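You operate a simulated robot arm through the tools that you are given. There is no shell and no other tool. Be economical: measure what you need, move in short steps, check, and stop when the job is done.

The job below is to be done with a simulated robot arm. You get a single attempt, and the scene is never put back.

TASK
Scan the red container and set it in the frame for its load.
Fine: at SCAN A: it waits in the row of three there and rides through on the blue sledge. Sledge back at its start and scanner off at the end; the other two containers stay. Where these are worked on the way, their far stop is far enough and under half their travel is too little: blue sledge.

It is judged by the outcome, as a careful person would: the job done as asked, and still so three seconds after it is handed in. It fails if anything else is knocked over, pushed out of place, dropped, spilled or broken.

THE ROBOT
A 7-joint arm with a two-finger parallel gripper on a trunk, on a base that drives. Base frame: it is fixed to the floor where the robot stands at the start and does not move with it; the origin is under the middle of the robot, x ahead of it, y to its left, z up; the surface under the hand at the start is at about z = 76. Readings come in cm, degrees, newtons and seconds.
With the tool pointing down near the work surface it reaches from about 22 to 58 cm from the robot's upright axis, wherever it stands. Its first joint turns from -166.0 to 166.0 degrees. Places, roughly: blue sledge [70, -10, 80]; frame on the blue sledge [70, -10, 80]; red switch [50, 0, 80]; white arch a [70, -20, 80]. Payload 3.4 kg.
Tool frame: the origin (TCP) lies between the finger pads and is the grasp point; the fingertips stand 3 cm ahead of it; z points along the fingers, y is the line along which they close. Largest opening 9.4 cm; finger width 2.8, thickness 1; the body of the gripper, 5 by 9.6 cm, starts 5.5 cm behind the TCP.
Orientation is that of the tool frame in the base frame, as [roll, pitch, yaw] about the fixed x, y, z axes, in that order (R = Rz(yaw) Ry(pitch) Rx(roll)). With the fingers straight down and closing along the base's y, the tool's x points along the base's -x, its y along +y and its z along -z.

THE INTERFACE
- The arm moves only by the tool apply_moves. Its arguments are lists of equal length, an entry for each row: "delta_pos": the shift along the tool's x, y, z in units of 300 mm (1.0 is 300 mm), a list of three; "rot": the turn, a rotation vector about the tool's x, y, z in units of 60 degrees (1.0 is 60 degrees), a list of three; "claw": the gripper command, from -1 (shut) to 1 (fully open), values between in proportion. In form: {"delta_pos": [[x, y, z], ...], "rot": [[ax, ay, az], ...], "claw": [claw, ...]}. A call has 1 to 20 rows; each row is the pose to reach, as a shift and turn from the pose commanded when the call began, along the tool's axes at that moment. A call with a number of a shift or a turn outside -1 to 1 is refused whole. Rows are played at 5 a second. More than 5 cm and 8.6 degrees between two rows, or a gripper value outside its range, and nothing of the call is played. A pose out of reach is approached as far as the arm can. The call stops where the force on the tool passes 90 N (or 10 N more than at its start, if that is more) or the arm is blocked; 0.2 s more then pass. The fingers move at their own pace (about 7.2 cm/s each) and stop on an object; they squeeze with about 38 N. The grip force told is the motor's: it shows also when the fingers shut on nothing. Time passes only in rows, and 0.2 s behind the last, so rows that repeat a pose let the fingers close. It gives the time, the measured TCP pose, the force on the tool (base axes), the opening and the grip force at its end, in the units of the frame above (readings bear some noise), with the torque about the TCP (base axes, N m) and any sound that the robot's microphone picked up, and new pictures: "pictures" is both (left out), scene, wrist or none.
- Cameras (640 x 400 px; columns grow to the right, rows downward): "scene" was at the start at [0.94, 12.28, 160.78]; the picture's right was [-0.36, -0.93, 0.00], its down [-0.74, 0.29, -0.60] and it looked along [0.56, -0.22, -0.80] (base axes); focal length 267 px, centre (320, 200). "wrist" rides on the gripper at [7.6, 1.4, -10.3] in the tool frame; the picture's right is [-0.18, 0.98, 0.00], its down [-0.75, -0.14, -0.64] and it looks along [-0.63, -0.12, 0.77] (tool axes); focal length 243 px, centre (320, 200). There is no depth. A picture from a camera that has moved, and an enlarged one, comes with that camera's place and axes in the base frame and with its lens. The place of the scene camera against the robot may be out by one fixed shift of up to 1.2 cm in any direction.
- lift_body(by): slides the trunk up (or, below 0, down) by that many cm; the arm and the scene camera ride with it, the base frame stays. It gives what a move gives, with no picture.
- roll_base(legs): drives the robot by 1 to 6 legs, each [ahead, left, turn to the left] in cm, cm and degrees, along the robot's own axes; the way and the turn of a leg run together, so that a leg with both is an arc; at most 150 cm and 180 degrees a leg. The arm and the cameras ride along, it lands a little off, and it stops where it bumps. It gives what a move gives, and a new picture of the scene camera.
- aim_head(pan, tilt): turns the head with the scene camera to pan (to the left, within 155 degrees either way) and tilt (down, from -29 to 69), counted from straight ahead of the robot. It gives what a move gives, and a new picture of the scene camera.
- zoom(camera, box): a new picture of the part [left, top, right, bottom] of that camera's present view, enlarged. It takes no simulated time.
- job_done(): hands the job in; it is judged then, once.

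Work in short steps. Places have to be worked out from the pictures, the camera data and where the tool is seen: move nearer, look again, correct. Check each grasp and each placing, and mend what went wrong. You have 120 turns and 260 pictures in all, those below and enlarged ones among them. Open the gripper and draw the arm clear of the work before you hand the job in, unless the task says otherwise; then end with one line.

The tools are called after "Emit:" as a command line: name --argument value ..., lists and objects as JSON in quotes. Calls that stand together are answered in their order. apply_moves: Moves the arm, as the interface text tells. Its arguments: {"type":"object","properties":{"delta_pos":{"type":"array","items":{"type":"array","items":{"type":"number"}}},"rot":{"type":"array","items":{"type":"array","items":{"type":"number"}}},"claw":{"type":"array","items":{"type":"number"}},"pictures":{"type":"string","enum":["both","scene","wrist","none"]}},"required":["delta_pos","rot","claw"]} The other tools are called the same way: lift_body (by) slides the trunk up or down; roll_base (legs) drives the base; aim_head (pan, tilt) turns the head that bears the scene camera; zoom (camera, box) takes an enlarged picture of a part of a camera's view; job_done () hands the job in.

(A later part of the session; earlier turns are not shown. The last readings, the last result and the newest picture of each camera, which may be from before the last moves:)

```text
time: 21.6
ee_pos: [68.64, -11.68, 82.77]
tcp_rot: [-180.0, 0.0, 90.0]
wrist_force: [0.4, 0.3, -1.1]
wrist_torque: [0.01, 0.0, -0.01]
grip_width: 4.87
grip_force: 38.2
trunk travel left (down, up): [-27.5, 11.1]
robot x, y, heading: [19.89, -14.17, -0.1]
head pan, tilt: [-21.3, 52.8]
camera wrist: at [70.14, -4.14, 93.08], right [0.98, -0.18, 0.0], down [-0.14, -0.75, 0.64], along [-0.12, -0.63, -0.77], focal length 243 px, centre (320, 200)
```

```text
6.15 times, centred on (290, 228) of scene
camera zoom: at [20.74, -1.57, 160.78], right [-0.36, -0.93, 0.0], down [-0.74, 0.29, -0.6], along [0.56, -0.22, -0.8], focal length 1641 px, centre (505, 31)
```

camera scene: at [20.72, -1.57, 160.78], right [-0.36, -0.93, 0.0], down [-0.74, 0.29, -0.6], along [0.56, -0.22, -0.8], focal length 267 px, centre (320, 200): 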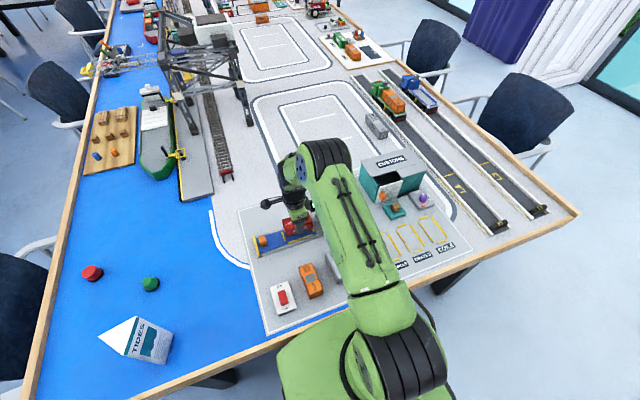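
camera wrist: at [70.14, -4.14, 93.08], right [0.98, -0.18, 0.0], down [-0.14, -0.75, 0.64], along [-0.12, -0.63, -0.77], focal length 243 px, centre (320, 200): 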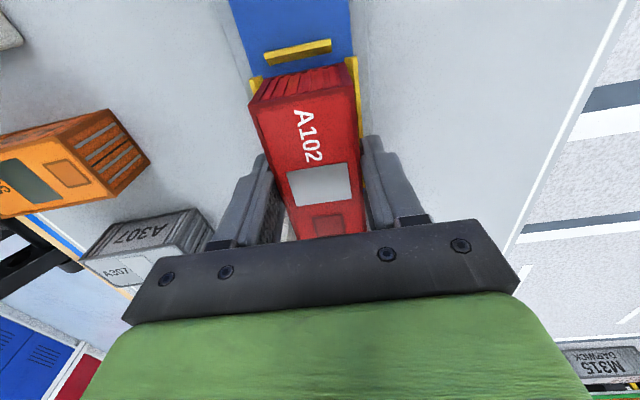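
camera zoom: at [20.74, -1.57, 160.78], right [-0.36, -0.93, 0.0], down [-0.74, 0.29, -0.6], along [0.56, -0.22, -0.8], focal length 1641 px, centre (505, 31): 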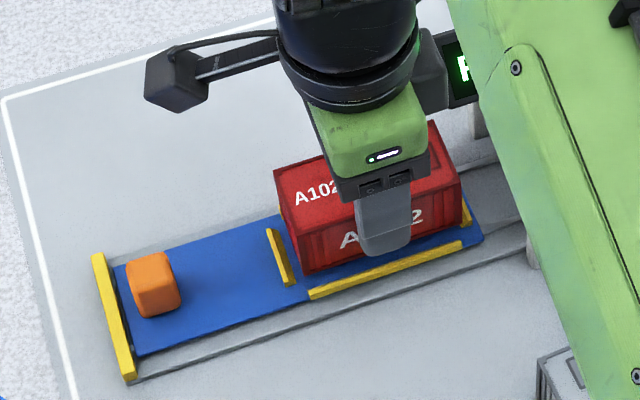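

Still in the air and well lined up. Continuing down in small steps.

Emit:
apply_moves --delta_pos '[[0, 0, 0.01], [0, 0, 0.02], [0, 0, 0.03], [0, 0, 0.036]]' --rot '[[0, 0, 0], [0, 0, 0], [0, 0, 0], [0, 0, 0]]' --claw '[-1, -1, -1, -1]' --pictures "wrist"

Emit:
zoom --camera "scene" --box '[240, 195, 340, 260]'

```text
time: 22.6
ee_pos: [68.59, -11.72, 81.87]
tcp_rot: [179.8, -0.1, 90.0]
wrist_force: [-1.3, -0.5, 14.3]
wrist_torque: [-0.31, 0.28, 0.03]
grip_width: 4.89
grip_force: 38.4
trunk travel left (down, up): [-27.5, 11.1]
robot x, y, heading: [19.94, -13.78, -0.0]
head pan, tilt: [-21.3, 52.8]
camera wrist: at [70.03, -4.17, 92.17], right [0.98, -0.18, 0.0], down [-0.14, -0.75, 0.64], along [-0.12, -0.63, -0.77], focal length 243 px, centre (320, 200)
```

wrist: 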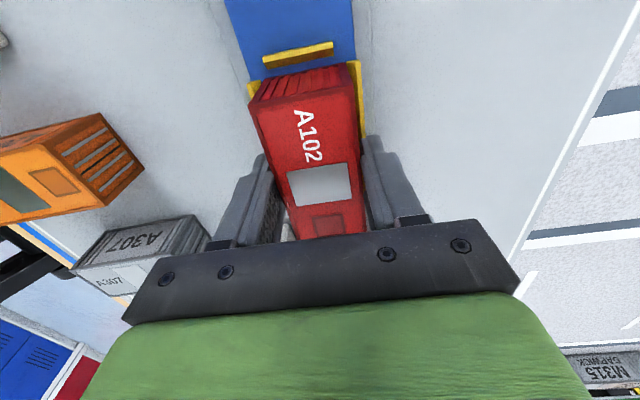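

```text
6.15 times, centred on (290, 228) of scene
camera zoom: at [20.55, -1.58, 160.8], right [-0.36, -0.93, 0.0], down [-0.74, 0.29, -0.6], along [0.56, -0.22, -0.8], focal length 1641 px, centre (505, 31)
```

zoom: 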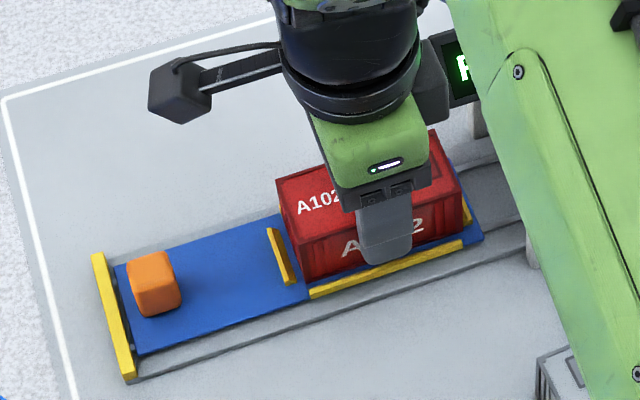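

Emit:
zoom --camera "wrist" --box '[220, 30, 400, 142]'

Emit:
zoom --camera "scene" --box '[275, 205, 325, 245]'

```text
3.56 times, centred on (310, 86) of wrist
camera zoom: at [70.03, -4.17, 92.17], right [0.98, -0.18, 0.0], down [-0.14, -0.75, 0.64], along [-0.12, -0.63, -0.77], focal length 863 px, centre (356, 605)
```

zoom: 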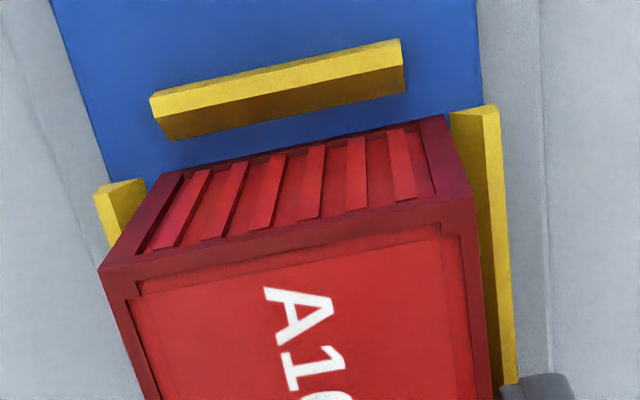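

```text
10.00 times, centred on (300, 225) of scene
camera zoom: at [20.55, -1.58, 160.8], right [-0.36, -0.93, 0.0], down [-0.74, 0.29, -0.6], along [0.56, -0.22, -0.8], focal length 2667 px, centre (520, -50)
```

zoom: 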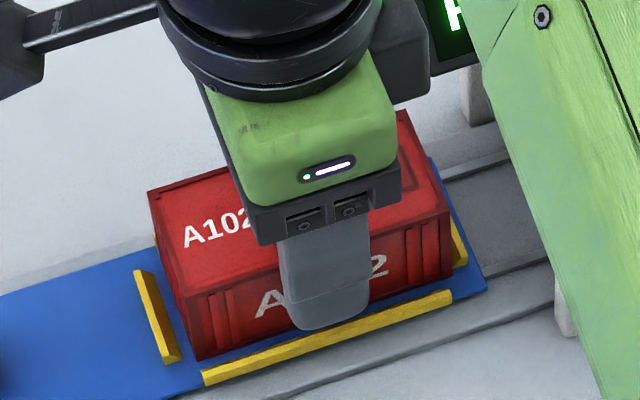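

Container sits inside the frame on the deck. Releasing and rising.

Emit:
apply_moves --delta_pos '[[0, 0, -0.006], [0, 0, -0.006], [0, 0, -0.006], [0, 0, -0.06], [0, 0, -0.15], [0, 0, -0.3], [0, 0, -0.4]]' --rot '[[0, 0, 0], [0, 0, 0], [0, 0, 0], [0, 0, 0], [0, 0, 0], [0, 0, 0], [0, 0, 0]]' --claw '[0.4, 0.4, 0.4, 0.4, 0.4, 0.4, 0.4]'

Emit:
zoom --camera "wrist" --box '[160, 0, 480, 200]'

Emit:
zoom --camera "scene" --box '[240, 195, 340, 260]'

```text
time: 24.2
ee_pos: [68.7, -11.77, 93.66]
tcp_rot: [-180.0, 0.0, 89.9]
wrist_force: [0.3, -0.3, 0.3]
wrist_torque: [0.0, 0.0, 0.0]
grip_width: 6.58
grip_force: 0.1
trunk travel left (down, up): [-27.5, 11.1]
robot x, y, heading: [19.66, -14.09, 0.0]
head pan, tilt: [-21.3, 52.8]
camera scene: at [20.69, -1.57, 160.78], right [-0.36, -0.93, 0.0], down [-0.74, 0.29, -0.6], along [0.56, -0.22, -0.8], focal length 267 px, centre (320, 200)
camera wrist: at [70.03, -4.18, 104.03], right [0.98, -0.18, 0.0], down [-0.14, -0.75, 0.64], along [-0.12, -0.63, -0.77], focal length 243 px, centre (320, 200)
```

scene: 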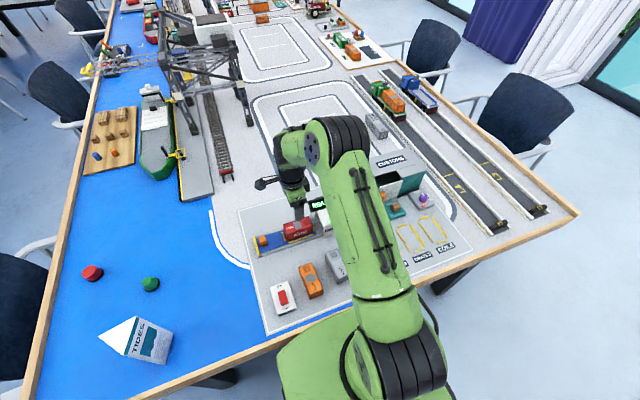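
wrist: 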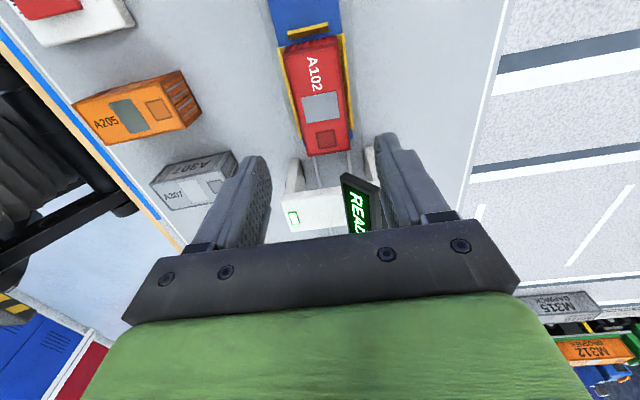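

```text
2.00 times, centred on (320, 100) of wrist
camera zoom: at [70.03, -4.18, 104.03], right [0.98, -0.18, 0.0], down [-0.14, -0.75, 0.64], along [-0.12, -0.63, -0.77], focal length 485 px, centre (320, 400)
```

zoom: 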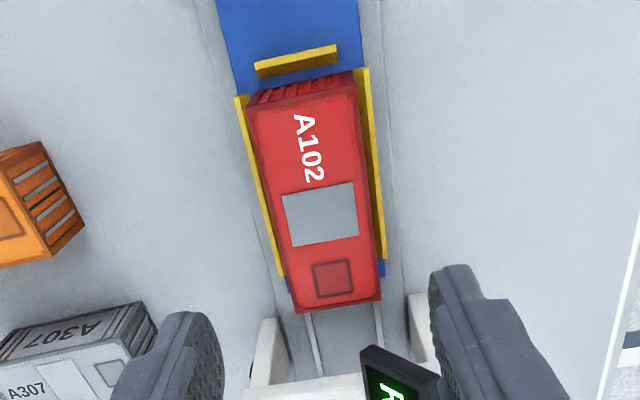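

```text
6.15 times, centred on (290, 228) of scene
camera zoom: at [20.69, -1.57, 160.78], right [-0.36, -0.93, 0.0], down [-0.74, 0.29, -0.6], along [0.56, -0.22, -0.8], focal length 1641 px, centre (505, 31)
```

zoom: 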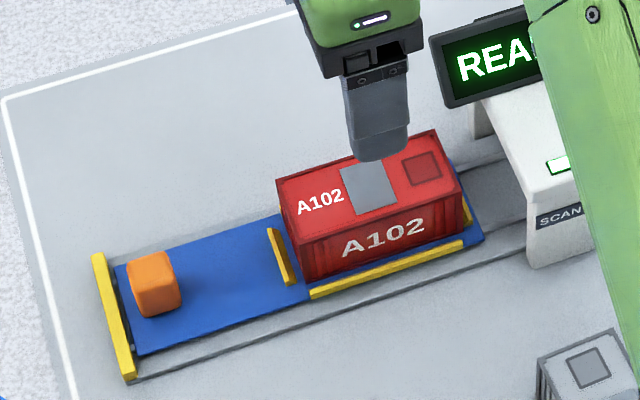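

Container is seated in the frame. For the knob, a vertical hand would foul the sign (y<-17, z≈85–88) at the far end, so I'll tilt the hand about 39° with its body leaning to +y. Moving to hover near the knob tilted, then looking.

Emit:
apply_moves --delta_pos '[[0.1, 0, 0], [0.2, 0, 0], [0.3, 0, 0], [0.42, 0, 0], [0.5, 0, 0.05], [0.53, 0, 0.1]]' --rot '[[0, -0.13, 0], [0, -0.26, 0], [0, -0.39, 0], [0, -0.52, 0], [0, -0.65, 0], [0, -0.65, 0]]' --claw '[0.4, 0.4, 0.4, 0.4, 0.4, 0.4]'

Emit:
zoom --camera "scene" --box '[230, 185, 350, 260]'

```text
time: 25.6
ee_pos: [68.6, 4.11, 90.86]
tcp_rot: [179.9, 39.1, 90.0]
wrist_force: [0.0, 0.9, 0.3]
wrist_torque: [0.01, 0.0, 0.0]
grip_width: 6.56
grip_force: 0.1
trunk travel left (down, up): [-27.5, 11.1]
robot x, y, heading: [20.11, -13.84, 0.1]
head pan, tilt: [-21.3, 52.8]
camera scene: at [20.71, -1.59, 160.78], right [-0.36, -0.93, 0.0], down [-0.74, 0.29, -0.6], along [0.56, -0.22, -0.8], focal length 267 px, centre (320, 200)
camera wrist: at [69.99, 16.52, 93.91], right [0.98, -0.14, 0.12], down [-0.14, -0.18, 0.97], along [-0.12, -0.97, -0.2], focal length 243 px, centre (320, 200)
```

scene: 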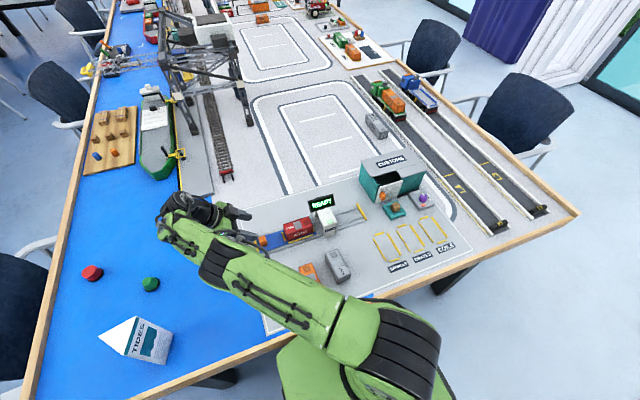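
wrist: 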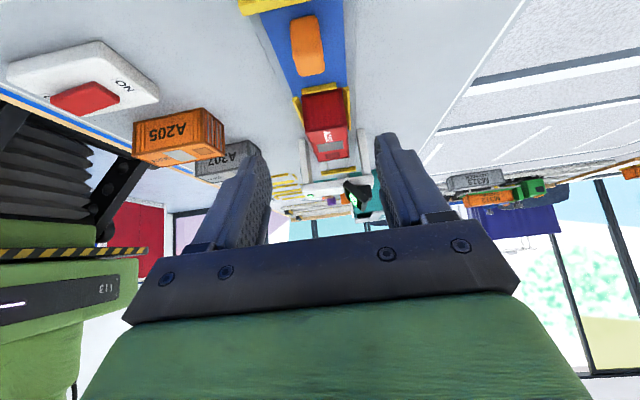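

```text
5.33 times, centred on (290, 222) of scene
camera zoom: at [20.71, -1.59, 160.78], right [-0.36, -0.93, 0.0], down [-0.74, 0.29, -0.6], along [0.56, -0.22, -0.8], focal length 1422 px, centre (480, 80)
```

zoom: 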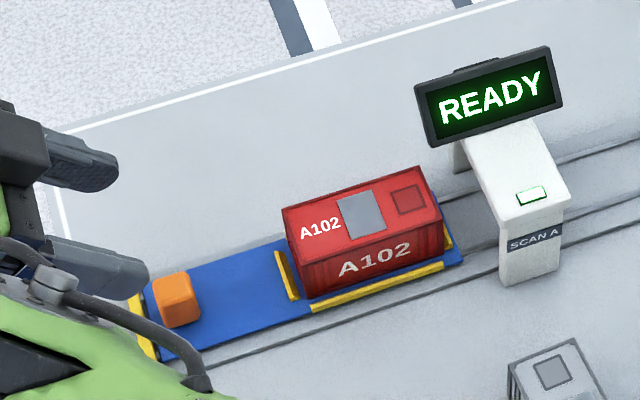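

Emit:
zoom --camera "wrist" --box '[230, 0, 390, 100]'

```text
4.00 times, centred on (310, 50) of wrist
camera zoom: at [69.99, 16.52, 93.91], right [0.98, -0.14, 0.12], down [-0.14, -0.18, 0.97], along [-0.12, -0.97, -0.2], focal length 970 px, centre (360, 800)
```

zoom: 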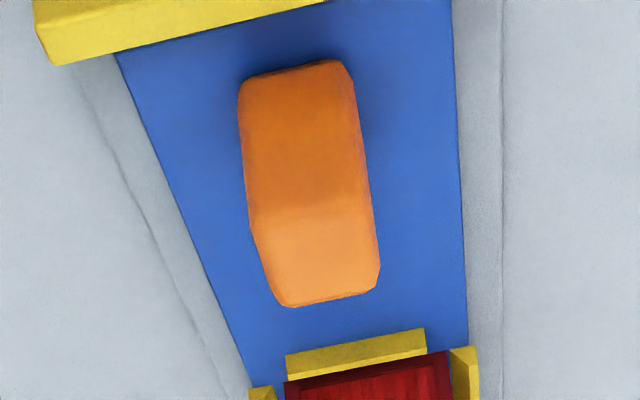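

Knob measured: x≈68.5, y from -0.6 to 1.8, top z≈80.1, about 2.2 cm wide. Moving the open tilted fingers around it.

Emit:
apply_moves --delta_pos '[[0.03, -0.002, 0.07], [0.065, -0.003, 0.145], [0.1, -0.003, 0.22], [0.12, -0.003, 0.265], [0.134, -0.003, 0.297]]' --rot '[[0, 0, 0], [0, 0, 0], [0, 0, 0], [0, 0, 0], [0, 0, 0]]' --claw '[0.4, 0.4, 0.4, 0.4, 0.4]'

Emit:
zoom --camera "scene" --box '[230, 205, 310, 255]'

```text
time: 26.8
ee_pos: [68.47, 1.62, 81.24]
tcp_rot: [179.9, 39.0, 90.0]
wrist_force: [-0.2, 0.2, 0.8]
wrist_torque: [0.0, -0.04, -0.01]
grip_width: 6.58
grip_force: 0.0
trunk travel left (down, up): [-27.5, 11.1]
robot x, y, heading: [20.09, -13.66, -0.1]
head pan, tilt: [-21.3, 52.8]
camera scene: at [20.73, -1.56, 160.78], right [-0.36, -0.93, 0.0], down [-0.74, 0.29, -0.6], along [0.56, -0.22, -0.8], focal length 267 px, centre (320, 200)
camera wrist: at [69.96, 14.02, 84.45], right [0.98, -0.14, 0.12], down [-0.14, -0.18, 0.97], along [-0.12, -0.97, -0.2], focal length 243 px, centre (320, 200)
```

scene: 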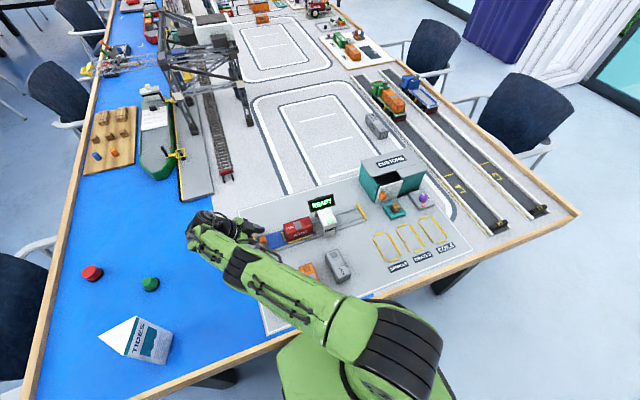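
wrist: 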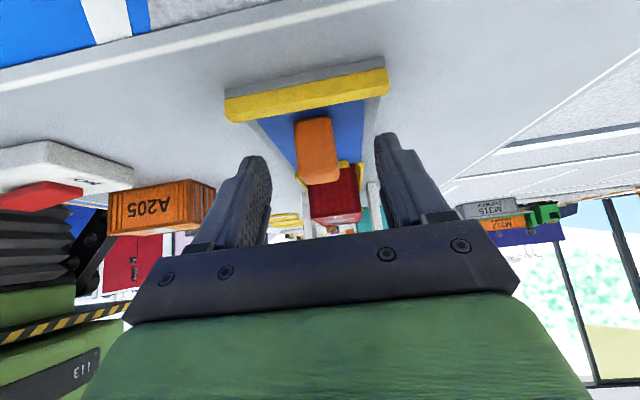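

```text
8.00 times, centred on (270, 230) of scene
camera zoom: at [20.73, -1.56, 160.78], right [-0.36, -0.93, 0.0], down [-0.74, 0.29, -0.6], along [0.56, -0.22, -0.8], focal length 2134 px, centre (720, -40)
```

zoom: 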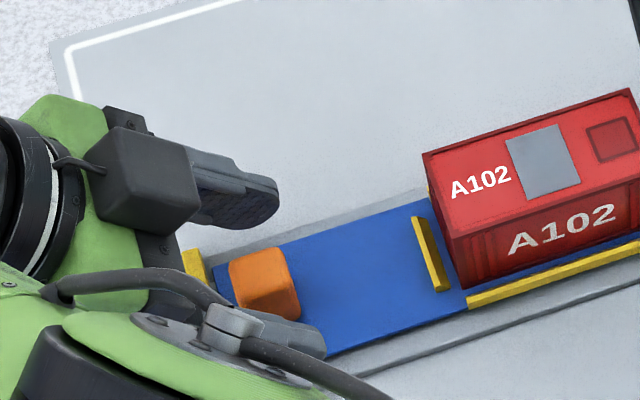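

Fingers straddle the knob. Closing.

Emit:
apply_moves --delta_pos '[[0, 0, 0], [0, 0, 0], [0, 0, 0], [0, 0, 0]]' --rot '[[0, 0, 0], [0, 0, 0], [0, 0, 0], [0, 0, 0]]' --claw '[-1, -1, -1, -1]' --pictures "wrist"

```text
time: 27.8
ee_pos: [68.55, 1.58, 81.15]
tcp_rot: [180.0, 39.0, 90.0]
wrist_force: [0.1, 0.4, -2.0]
wrist_torque: [0.05, 0.04, -0.14]
grip_width: 2.14
grip_force: 45.3
trunk travel left (down, up): [-27.5, 11.1]
robot x, y, heading: [19.62, -14.11, 0.1]
head pan, tilt: [-21.3, 52.8]
camera wrist: at [69.95, 14.02, 84.47], right [0.98, -0.14, 0.12], down [-0.14, -0.18, 0.97], along [-0.12, -0.97, -0.2], focal length 243 px, centre (320, 200)
```

wrist: 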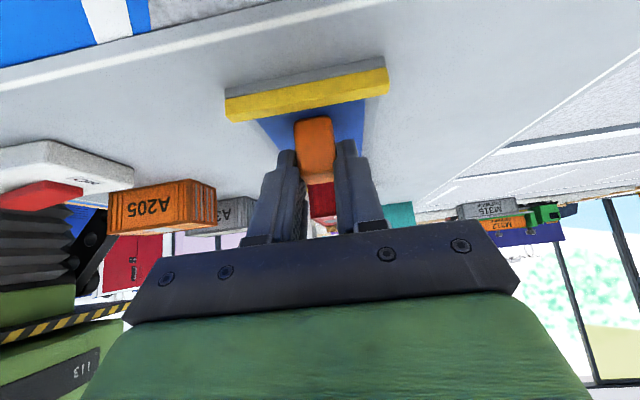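

Knob gripped (2.14 cm). Sliding 5 cm toward -y slowly and checking forces.

Emit:
apply_moves --delta_pos '[[-0.013, 0, 0.0105], [-0.039, 0, 0.0315], [-0.065, 0, 0.0526], [-0.091, 0, 0.0736], [-0.116, 0, 0.0947], [-0.129, 0, 0.105]]' --rot '[[0, 0, 0], [0, 0, 0], [0, 0, 0], [0, 0, 0], [0, 0, 0], [0, 0, 0]]' --claw '[-1, -1, -1, -1, -1, -1]' --pictures "scene"

Emit:
zoom --camera "scene" --box '[230, 185, 390, 285]'

```text
time: 29.2
ee_pos: [68.55, -3.35, 81.3]
tcp_rot: [180.0, 39.0, 90.0]
wrist_force: [-2.6, 0.7, -1.0]
wrist_torque: [-0.22, -0.07, -0.09]
grip_width: 2.2
grip_force: 44.7
trunk travel left (down, up): [-27.5, 11.1]
robot x, y, heading: [20.12, -13.62, -0.1]
head pan, tilt: [-21.3, 52.8]
camera scene: at [20.7, -1.55, 160.77], right [-0.36, -0.93, 0.0], down [-0.74, 0.29, -0.6], along [0.56, -0.22, -0.8], focal length 267 px, centre (320, 200)
```

scene: 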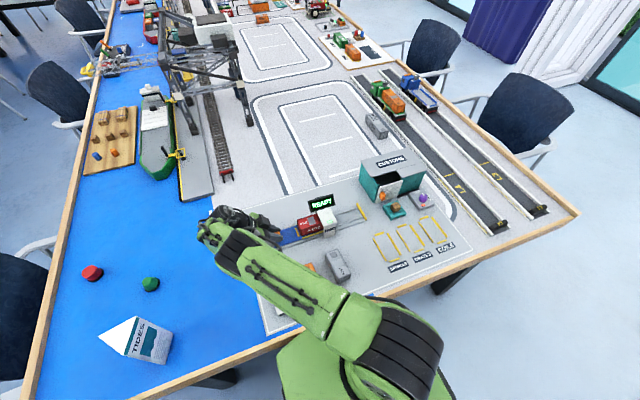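

```text
4.00 times, centred on (310, 235) of scene
camera zoom: at [20.7, -1.55, 160.77], right [-0.36, -0.93, 0.0], down [-0.74, 0.29, -0.6], along [0.56, -0.22, -0.8], focal length 1067 px, centre (360, 60)
```

zoom: 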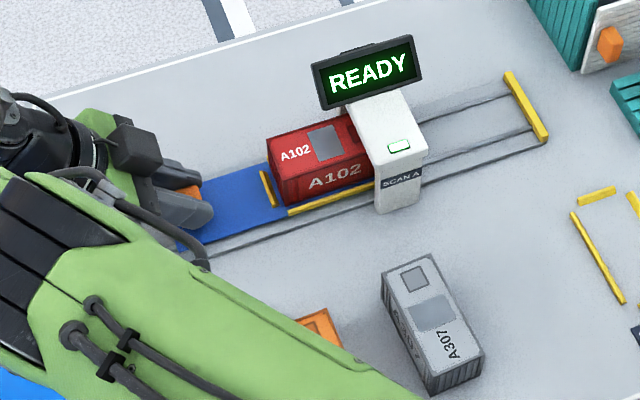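

Sledge moves freely and the container goes under the arch. Continuing 9 cm.

Emit:
apply_moves --delta_pos '[[-0.026, 0, 0.021], [-0.0645, 0, 0.0525], [-0.103, 0, 0.084], [-0.142, 0, 0.1155], [-0.181, 0, 0.147], [-0.22, 0, 0.179], [-0.233, 0, 0.189]]' --rot '[[0, 0, 0], [0, 0, 0], [0, 0, 0], [0, 0, 0], [0, 0, 0], [0, 0, 0], [0, 0, 0]]' --claw '[-1, -1, -1, -1, -1, -1, -1]'

Emit:
zoom --camera "scene" --box '[230, 185, 390, 285]'

```text
time: 30.8
ee_pos: [68.51, -12.42, 81.29]
tcp_rot: [179.9, 39.0, 90.0]
wrist_force: [-2.9, 0.9, 2.6]
wrist_torque: [-0.31, 0.08, -0.19]
grip_width: 2.2
grip_force: 45.0
trunk travel left (down, up): [-27.5, 11.1]
robot x, y, heading: [19.75, -13.96, -0.0]
head pan, tilt: [-21.3, 52.8]
camera scene: at [20.66, -1.55, 160.77], right [-0.36, -0.93, 0.0], down [-0.74, 0.29, -0.6], along [0.56, -0.22, -0.8], focal length 267 px, centre (320, 200)
camera wrist: at [69.95, 0.0, 84.47], right [0.98, -0.14, 0.12], down [-0.14, -0.18, 0.97], along [-0.12, -0.97, -0.2], focal length 243 px, centre (320, 200)
```

scene: 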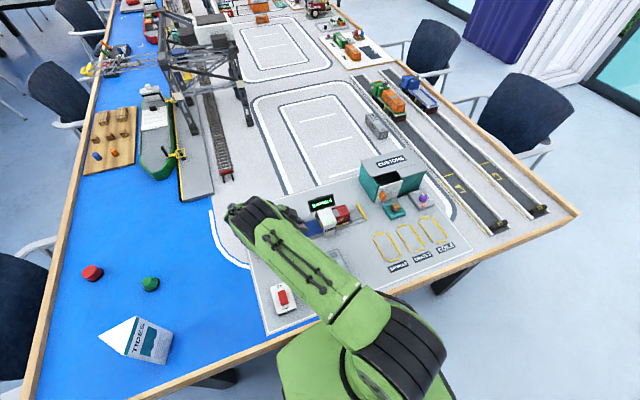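
wrist: 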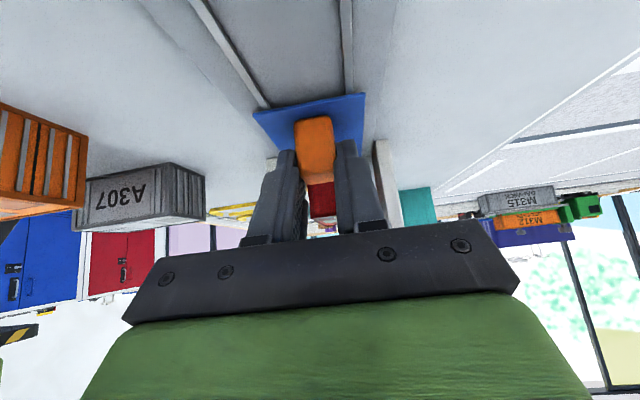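

```text
4.00 times, centred on (310, 235) of scene
camera zoom: at [20.66, -1.55, 160.77], right [-0.36, -0.93, 0.0], down [-0.74, 0.29, -0.6], along [0.56, -0.22, -0.8], focal length 1067 px, centre (360, 60)
```

zoom: 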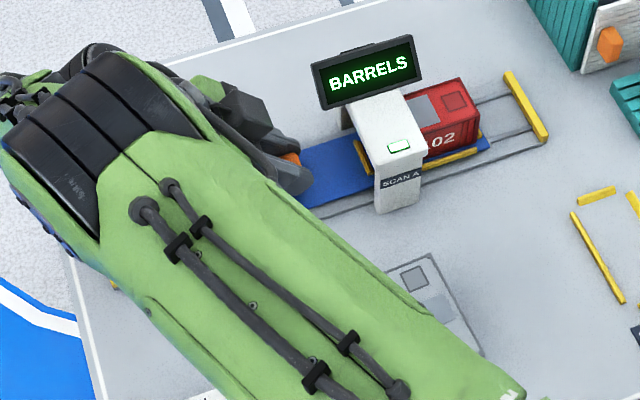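

Display shows BARRELS. I'll push about 4 cm more so the container fully clears the arch near the far stop.

Emit:
apply_moves --delta_pos '[[-0.026, 0, 0.021], [-0.052, 0, 0.042], [-0.078, 0, 0.063], [-0.104, 0, 0.0842], [-0.104, 0, 0.0842]]' --rot '[[0, 0, 0], [0, 0, 0], [0, 0, 0], [0, 0, 0], [0, 0, 0]]' --claw '[-1, -1, -1, -1, -1]' --pictures "scene"

Emit:
zoom --camera "scene" --box '[250, 185, 410, 285]'

```text
time: 32.0
ee_pos: [68.45, -16.34, 81.4]
tcp_rot: [-179.9, 39.0, 90.2]
wrist_force: [-2.7, 2.2, 1.7]
wrist_torque: [-0.32, 0.1, -0.21]
grip_width: 2.16
grip_force: 45.2
trunk travel left (down, up): [-27.5, 11.1]
robot x, y, heading: [20.13, -13.72, 0.1]
head pan, tilt: [-21.3, 52.8]
camera scene: at [20.66, -1.51, 160.77], right [-0.36, -0.93, 0.0], down [-0.74, 0.29, -0.6], along [0.56, -0.22, -0.8], focal length 267 px, centre (320, 200)
```

scene: 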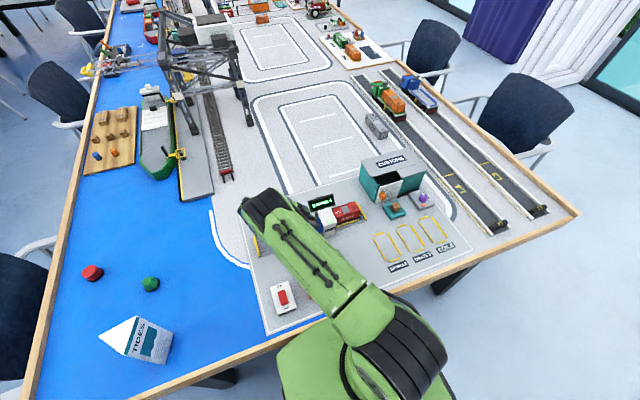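

```text
4.00 times, centred on (330, 235) of scene
camera zoom: at [20.66, -1.51, 160.77], right [-0.36, -0.93, 0.0], down [-0.74, 0.29, -0.6], along [0.56, -0.22, -0.8], focal length 1067 px, centre (280, 60)
```

zoom: 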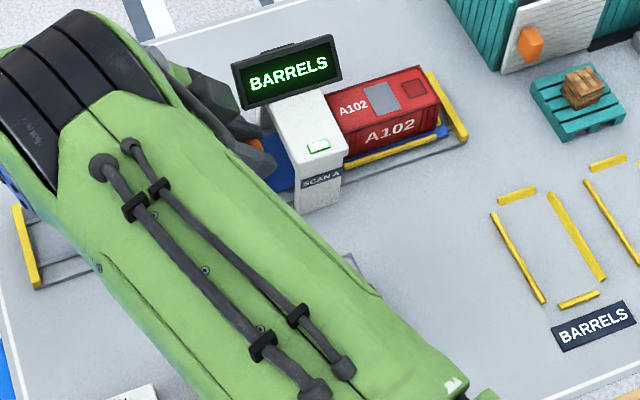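

Container is fully through, near the far stop, and the display reads BARRELS. Riding the sledge back to its start now.

Emit:
apply_moves --delta_pos '[[0.013, 0, -0.0105], [0.052, 0, -0.042], [0.091, 0, -0.0736], [0.129, 0, -0.105], [0.168, 0, -0.1365], [0.207, 0, -0.168], [0.246, 0, -0.2], [0.284, 0, -0.231], [0.323, 0, -0.263], [0.362, 0, -0.2945], [0.4, 0, -0.326], [0.432, 0, -0.351], [0.452, 0, -0.3675], [0.463, 0, -0.3768], [0.466, 0, -0.379]]' --rot '[[0, 0, 0], [0, 0, 0], [0, 0, 0], [0, 0, 0], [0, 0, 0], [0, 0, 0], [0, 0, 0], [0, 0, 0], [0, 0, 0], [0, 0, 0], [0, 0, 0], [0, 0, 0], [0, 0, 0], [0, 0, 0], [0, 0, 0]]' --claw '[-1, -1, -1, -1, -1, -1, -1, -1, -1, -1, -1, -1, -1, -1, -1]'

Emit:
zoom --camera "scene" --box '[230, 185, 390, 285]'

```text
time: 35.2
ee_pos: [68.5, 1.74, 81.33]
tcp_rot: [180.0, 39.0, 90.1]
wrist_force: [0.8, -0.4, 0.8]
wrist_torque: [0.44, 0.15, -0.17]
grip_width: 2.14
grip_force: 44.7
trunk travel left (down, up): [-27.5, 11.1]
robot x, y, heading: [19.77, -14.03, 0.1]
head pan, tilt: [-21.3, 52.8]
camera scene: at [20.73, -1.58, 160.78], right [-0.36, -0.93, 0.0], down [-0.74, 0.29, -0.6], along [0.56, -0.22, -0.8], focal length 267 px, centre (320, 200)
camera wrist: at [69.94, 14.06, 84.48], right [0.98, -0.14, 0.12], down [-0.14, -0.18, 0.97], along [-0.12, -0.97, -0.2], focal length 243 px, centre (320, 200)
```

scene: 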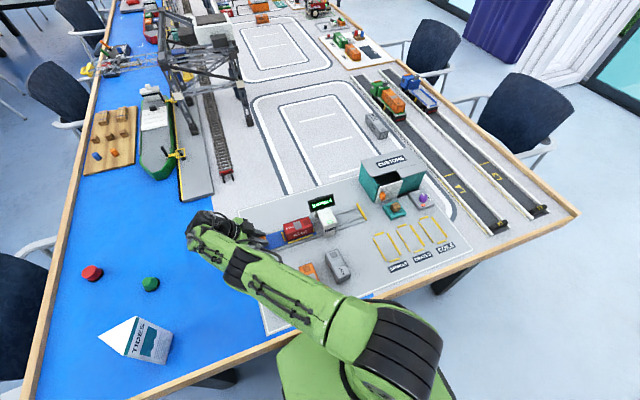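
wrist: 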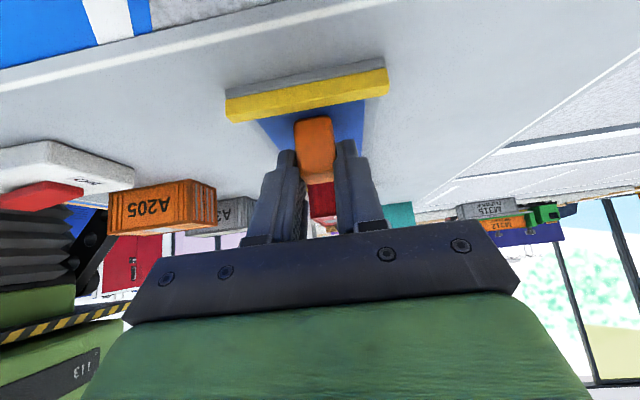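

```text
4.00 times, centred on (310, 235) of scene
camera zoom: at [20.73, -1.58, 160.78], right [-0.36, -0.93, 0.0], down [-0.74, 0.29, -0.6], along [0.56, -0.22, -0.8], focal length 1067 px, centre (360, 60)
```

zoom: 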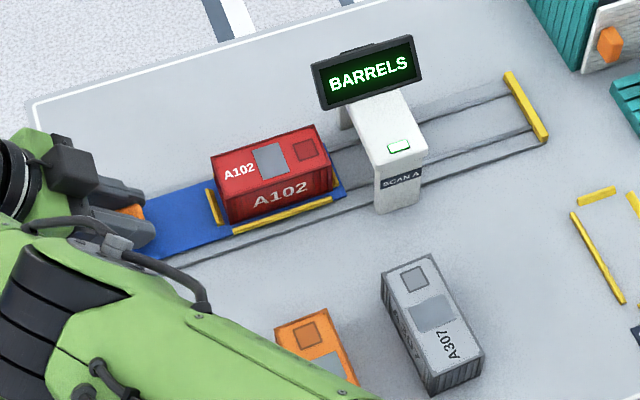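

Sledge is back at its start with BARRELS still shown. Releasing the knob and backing out along the approach line.

Emit:
apply_moves --delta_pos '[[0, 0, 0], [0, 0, 0], [0, 0, 0], [-0.03, 0, -0.06], [-0.07, 0, -0.15], [-0.11, 0, -0.24], [-0.16, 0, -0.35]]' --rot '[[0, 0, 0], [0, 0, 0], [0, 0, 0], [0, 0, 0], [0, 0, 0], [0, 0, 0], [0, 0, 0]]' --claw '[0.4, 0.4, 0.4, 0.4, 0.4, 0.4, 0.4]'

Emit:
zoom --camera "scene" --box '[240, 195, 340, 260]'

```text
time: 36.8
ee_pos: [68.58, 4.62, 92.45]
tcp_rot: [180.0, 39.1, 90.1]
wrist_force: [-0.1, 0.3, -0.2]
wrist_torque: [-0.01, 0.0, 0.01]
grip_width: 6.57
grip_force: 0.0
trunk travel left (down, up): [-27.5, 11.1]
robot x, y, heading: [19.8, -13.98, 0.3]
head pan, tilt: [-21.3, 52.8]
camera scene: at [20.66, -1.56, 160.78], right [-0.36, -0.93, 0.0], down [-0.74, 0.29, -0.6], along [0.56, -0.22, -0.8], focal length 267 px, centre (320, 200)
camera wrist: at [69.94, 16.9, 95.73], right [0.98, -0.14, 0.12], down [-0.14, -0.18, 0.97], along [-0.12, -0.97, -0.2], focal length 243 px, centre (320, 200)
```

scene: 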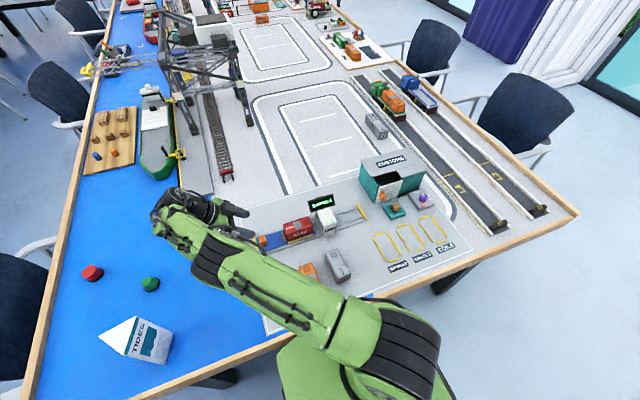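
wrist: 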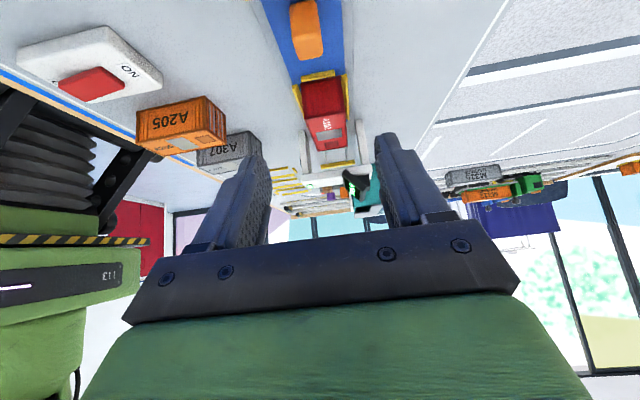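

```text
6.15 times, centred on (290, 228) of scene
camera zoom: at [20.66, -1.56, 160.78], right [-0.36, -0.93, 0.0], down [-0.74, 0.29, -0.6], along [0.56, -0.22, -0.8], focal length 1641 px, centre (505, 31)
```

zoom: 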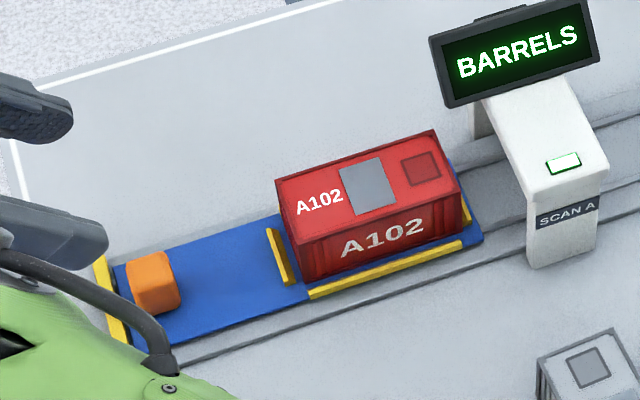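

Container and sledge are exactly as placed. Returning upright above the container.

Emit:
apply_moves --delta_pos '[[-0.09, 0, 0.055], [-0.18, 0, 0.115], [-0.27, 0, 0.18], [-0.36, 0, 0.245], [-0.452, 0.002, 0.311], [-0.452, 0.002, 0.311]]' --rot '[[0, 0.13, 0], [0, 0.26, 0], [0, 0.39, 0], [0, 0.52, 0], [0, 0.65, 0], [0, 0.651, 0]]' --claw '[0.4, 0.4, 0.4, 0.4, 0.4, 0.4]' --pictures "wrist"

Emit:
zoom --camera "wrist" --box '[160, 0, 480, 200]'

```text
time: 38.2
ee_pos: [68.57, -11.75, 93.78]
tcp_rot: [180.0, -0.1, 90.1]
wrist_force: [-1.4, 0.4, -0.6]
wrist_torque: [0.02, 0.0, 0.0]
grip_width: 6.56
grip_force: 0.0
trunk travel left (down, up): [-27.5, 11.1]
robot x, y, heading: [20.11, -13.81, 0.1]
head pan, tilt: [-21.3, 52.8]
camera wrist: at [70.04, -4.17, 104.13], right [0.98, -0.18, 0.0], down [-0.14, -0.76, 0.64], along [-0.12, -0.63, -0.77], focal length 243 px, centre (320, 200)
```

wrist: 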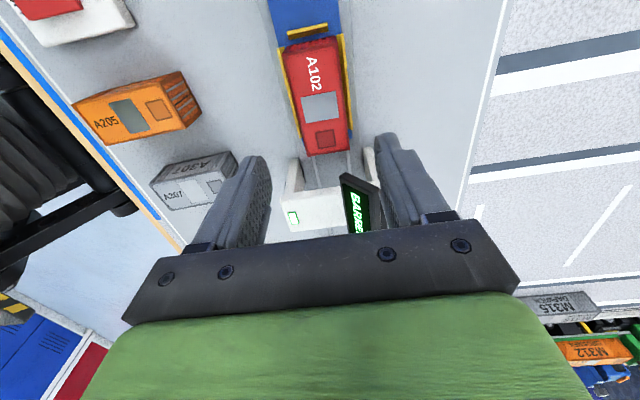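

```text
2.00 times, centred on (320, 100) of wrist
camera zoom: at [70.04, -4.17, 104.13], right [0.98, -0.18, 0.0], down [-0.14, -0.76, 0.64], along [-0.12, -0.63, -0.77], focal length 485 px, centre (320, 400)
```

zoom: 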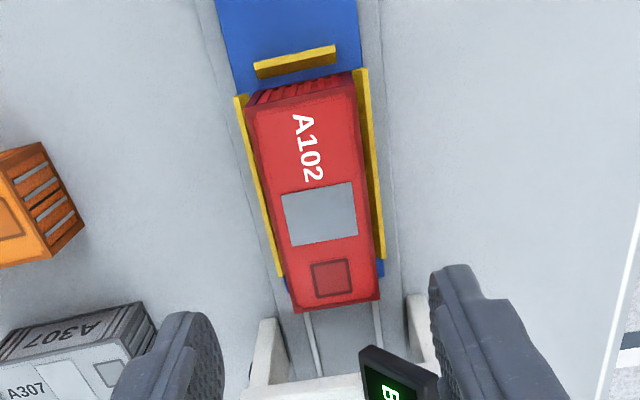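

Same view as at release. Descending to the same height and grasping.

Emit:
apply_moves --delta_pos '[[0, 0, 0.1], [0, 0, 0.2], [0, 0, 0.3], [0, 0, 0.36], [0, 0, 0.39], [0, 0, 0.39], [0, 0, 0.39], [0, 0, 0.39], [0, 0, 0.39]]' --rot '[[0, 0, 0], [0, 0, 0], [0, 0, 0], [0, 0, 0], [0, 0, 0], [0, 0, 0], [0, 0, 0], [0, 0, 0], [0, 0, 0]]' --claw '[0.4, 0.4, 0.4, 0.4, 0.4, 0.4, -1, -1, -1]' --pictures "wrist"

```text
time: 40.2
ee_pos: [68.66, -11.84, 82.28]
tcp_rot: [179.8, -0.1, 90.0]
wrist_force: [2.9, -0.1, 15.3]
wrist_torque: [-0.04, 0.19, -0.03]
grip_width: 4.45
grip_force: 37.8
trunk travel left (down, up): [-27.5, 11.1]
robot x, y, heading: [19.59, -13.73, -0.0]
head pan, tilt: [-21.3, 52.8]
camera wrist: at [70.05, -4.28, 92.48], right [0.98, -0.18, 0.0], down [-0.14, -0.75, 0.64], along [-0.12, -0.63, -0.77], focal length 243 px, centre (320, 200)
```

wrist: 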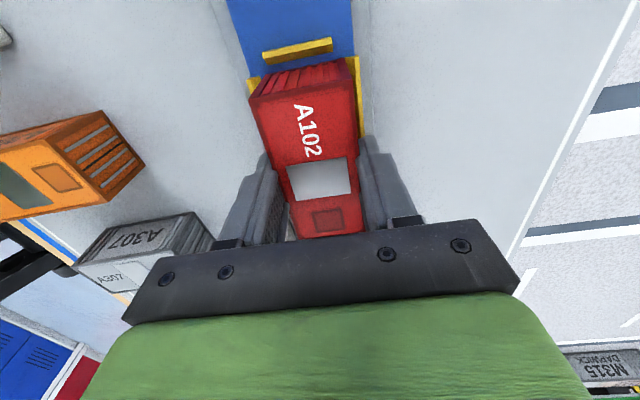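

Grip width is 4.45 this time with a 15 N upward force; the fingers are likely seated in the side panel recess. I'll lift slightly and check that the container comes up level.

Emit:
apply_moves --delta_pos '[[0, 0, -0.01], [0, 0, -0.03], [0, 0, -0.06], [0, 0, -0.06]]' --rot '[[0, 0, 0], [0, 0, 0], [0, 0, 0], [0, 0, 0]]' --claw '[-1, -1, -1, -1]' --pictures "wrist"

Emit:
zoom --camera "scene" --box '[240, 195, 340, 260]'

```text
time: 41.2
ee_pos: [68.59, -11.84, 83.79]
tcp_rot: [-179.9, 0.0, 90.0]
wrist_force: [0.5, 0.3, -2.0]
wrist_torque: [0.03, -0.01, -0.01]
grip_width: 4.43
grip_force: 38.2
trunk travel left (down, up): [-27.5, 11.1]
robot x, y, heading: [19.91, -13.93, -0.0]
head pan, tilt: [-21.3, 52.8]
camera wrist: at [70.01, -4.27, 94.11], right [0.98, -0.18, 0.0], down [-0.14, -0.75, 0.64], along [-0.12, -0.63, -0.77], focal length 243 px, centre (320, 200)
```

wrist: 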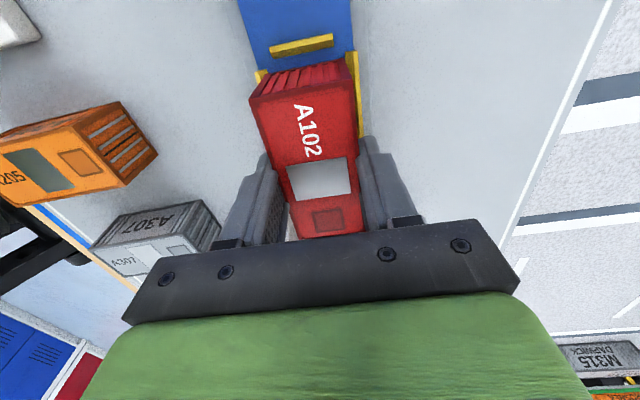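

```text
6.15 times, centred on (290, 228) of scene
camera zoom: at [20.74, -1.57, 160.78], right [-0.36, -0.93, 0.0], down [-0.74, 0.29, -0.6], along [0.56, -0.22, -0.8], focal length 1641 px, centre (505, 31)
```

zoom: 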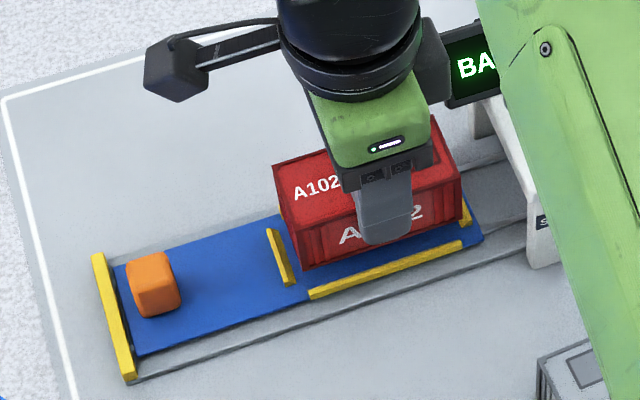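

Container lifted level. Raising to z≈95, then drawing back toward x≈52 while turning back.

Emit:
apply_moves --delta_pos '[[0, 0, -0.12], [0, 0, -0.25], [0, 0, -0.375], [0, -0.1, -0.375], [0, -0.2, -0.375], [0, -0.3, -0.375], [0, -0.38, -0.375], [0, -0.45, -0.375], [0, -0.51, -0.375], [0, -0.55, -0.375]]' --rot '[[0, 0, 0], [0, 0, 0], [0, 0, 0], [0, 0, -0.12], [0, 0, -0.24], [0, 0, -0.36], [0, 0, -0.48], [0, 0, -0.6], [0, 0, -0.72], [0, 0, -0.84]]' --claw '[-1, -1, -1, -1, -1, -1, -1, -1, -1, -1]'

```text
time: 43.4
ee_pos: [52.03, -11.86, 95.1]
tcp_rot: [180.0, 0.0, 140.5]
wrist_force: [0.5, -0.8, -1.1]
wrist_torque: [0.01, 0.0, 0.0]
grip_width: 4.41
grip_force: 37.5
trunk travel left (down, up): [-27.5, 11.1]
robot x, y, heading: [19.9, -13.91, -0.1]
head pan, tilt: [-21.3, 52.8]
camera scene: at [20.69, -1.56, 160.78], right [-0.36, -0.93, 0.0], down [-0.74, 0.29, -0.6], along [0.56, -0.22, -0.8], focal length 267 px, centre (320, 200)
camera wrist: at [47.08, -5.93, 105.4], right [0.77, 0.64, 0.0], down [0.49, -0.59, 0.64], along [0.41, -0.49, -0.77], focal length 243 px, centre (320, 200)
```

scene: 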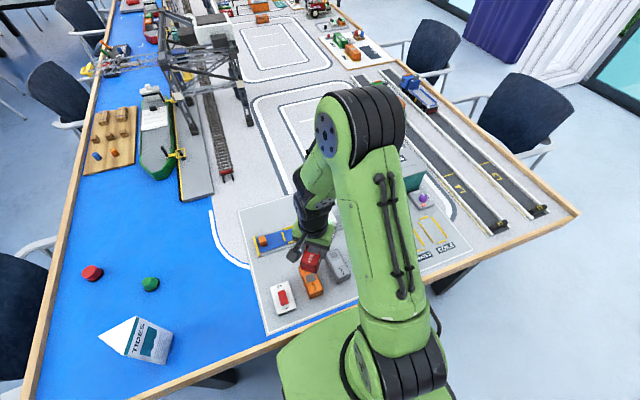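
wrist: 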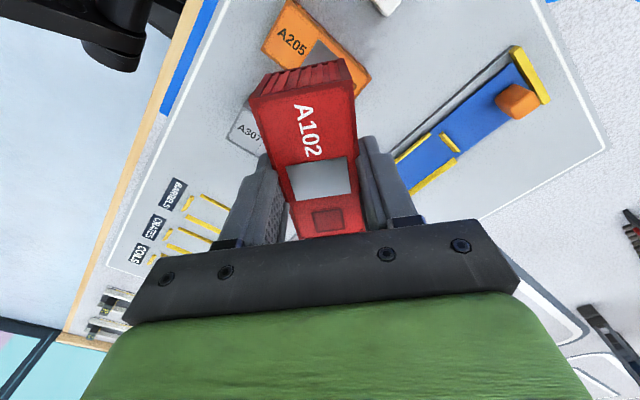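

Now moving to y≈-39 above the BARRELS frame (estimated centre (52.7,-39.0)), finishing the turn.

Emit:
apply_moves --delta_pos '[[-0.085, -0.0975, 0], [-0.17, -0.195, 0], [-0.255, -0.2925, 0], [-0.34, -0.39, 0], [-0.425, -0.4875, 0], [-0.51, -0.585, 0], [-0.593, -0.682, 0], [-0.593, -0.682, 0]]' --rot '[[0, 0, -0.1], [0, 0, -0.2], [0, 0, -0.3], [0, 0, -0.4], [0, 0, -0.5], [0, 0, -0.6], [0, 0, -0.658], [0, 0, -0.658]]' --claw '[-1, -1, -1, -1, -1, -1, -1, -1]'

Emit:
zoom --camera "wrist" --box '[160, 0, 480, 200]'

```text
time: 45.2
ee_pos: [52.78, -39.05, 95.08]
tcp_rot: [180.0, 0.1, -180.0]
wrist_force: [-0.1, 0.6, -0.6]
wrist_torque: [-0.03, 0.0, 0.0]
grip_width: 4.41
grip_force: 38.1
trunk travel left (down, up): [-27.5, 11.1]
robot x, y, heading: [19.93, -13.73, 0.2]
head pan, tilt: [-21.3, 52.8]
camera scene: at [20.72, -1.5, 160.77], right [-0.36, -0.93, 0.0], down [-0.74, 0.29, -0.6], along [0.56, -0.22, -0.8], focal length 267 px, centre (320, 200)
camera wrist: at [45.18, -37.62, 105.4], right [0.18, 0.98, 0.0], down [0.75, -0.14, 0.64], along [0.63, -0.12, -0.77], focal length 243 px, centre (320, 200)
```

scene: 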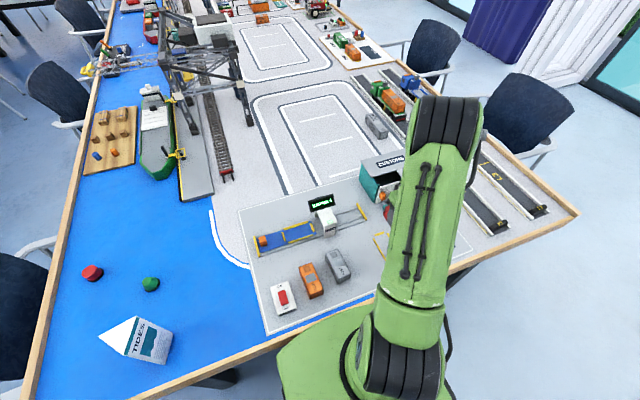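
wrist: 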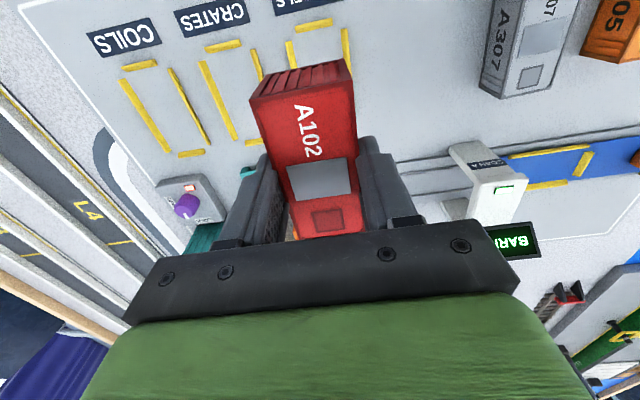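

```text
2.00 times, centred on (320, 100) of wrist
camera zoom: at [45.18, -37.62, 105.4], right [0.18, 0.98, 0.0], down [0.75, -0.14, 0.64], along [0.63, -0.12, -0.77], focal length 485 px, centre (320, 400)
```

zoom: 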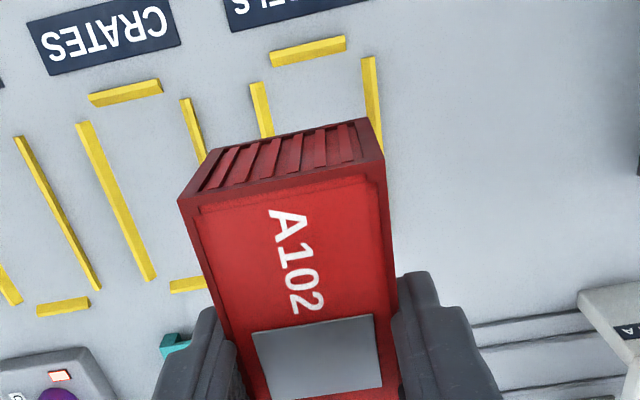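

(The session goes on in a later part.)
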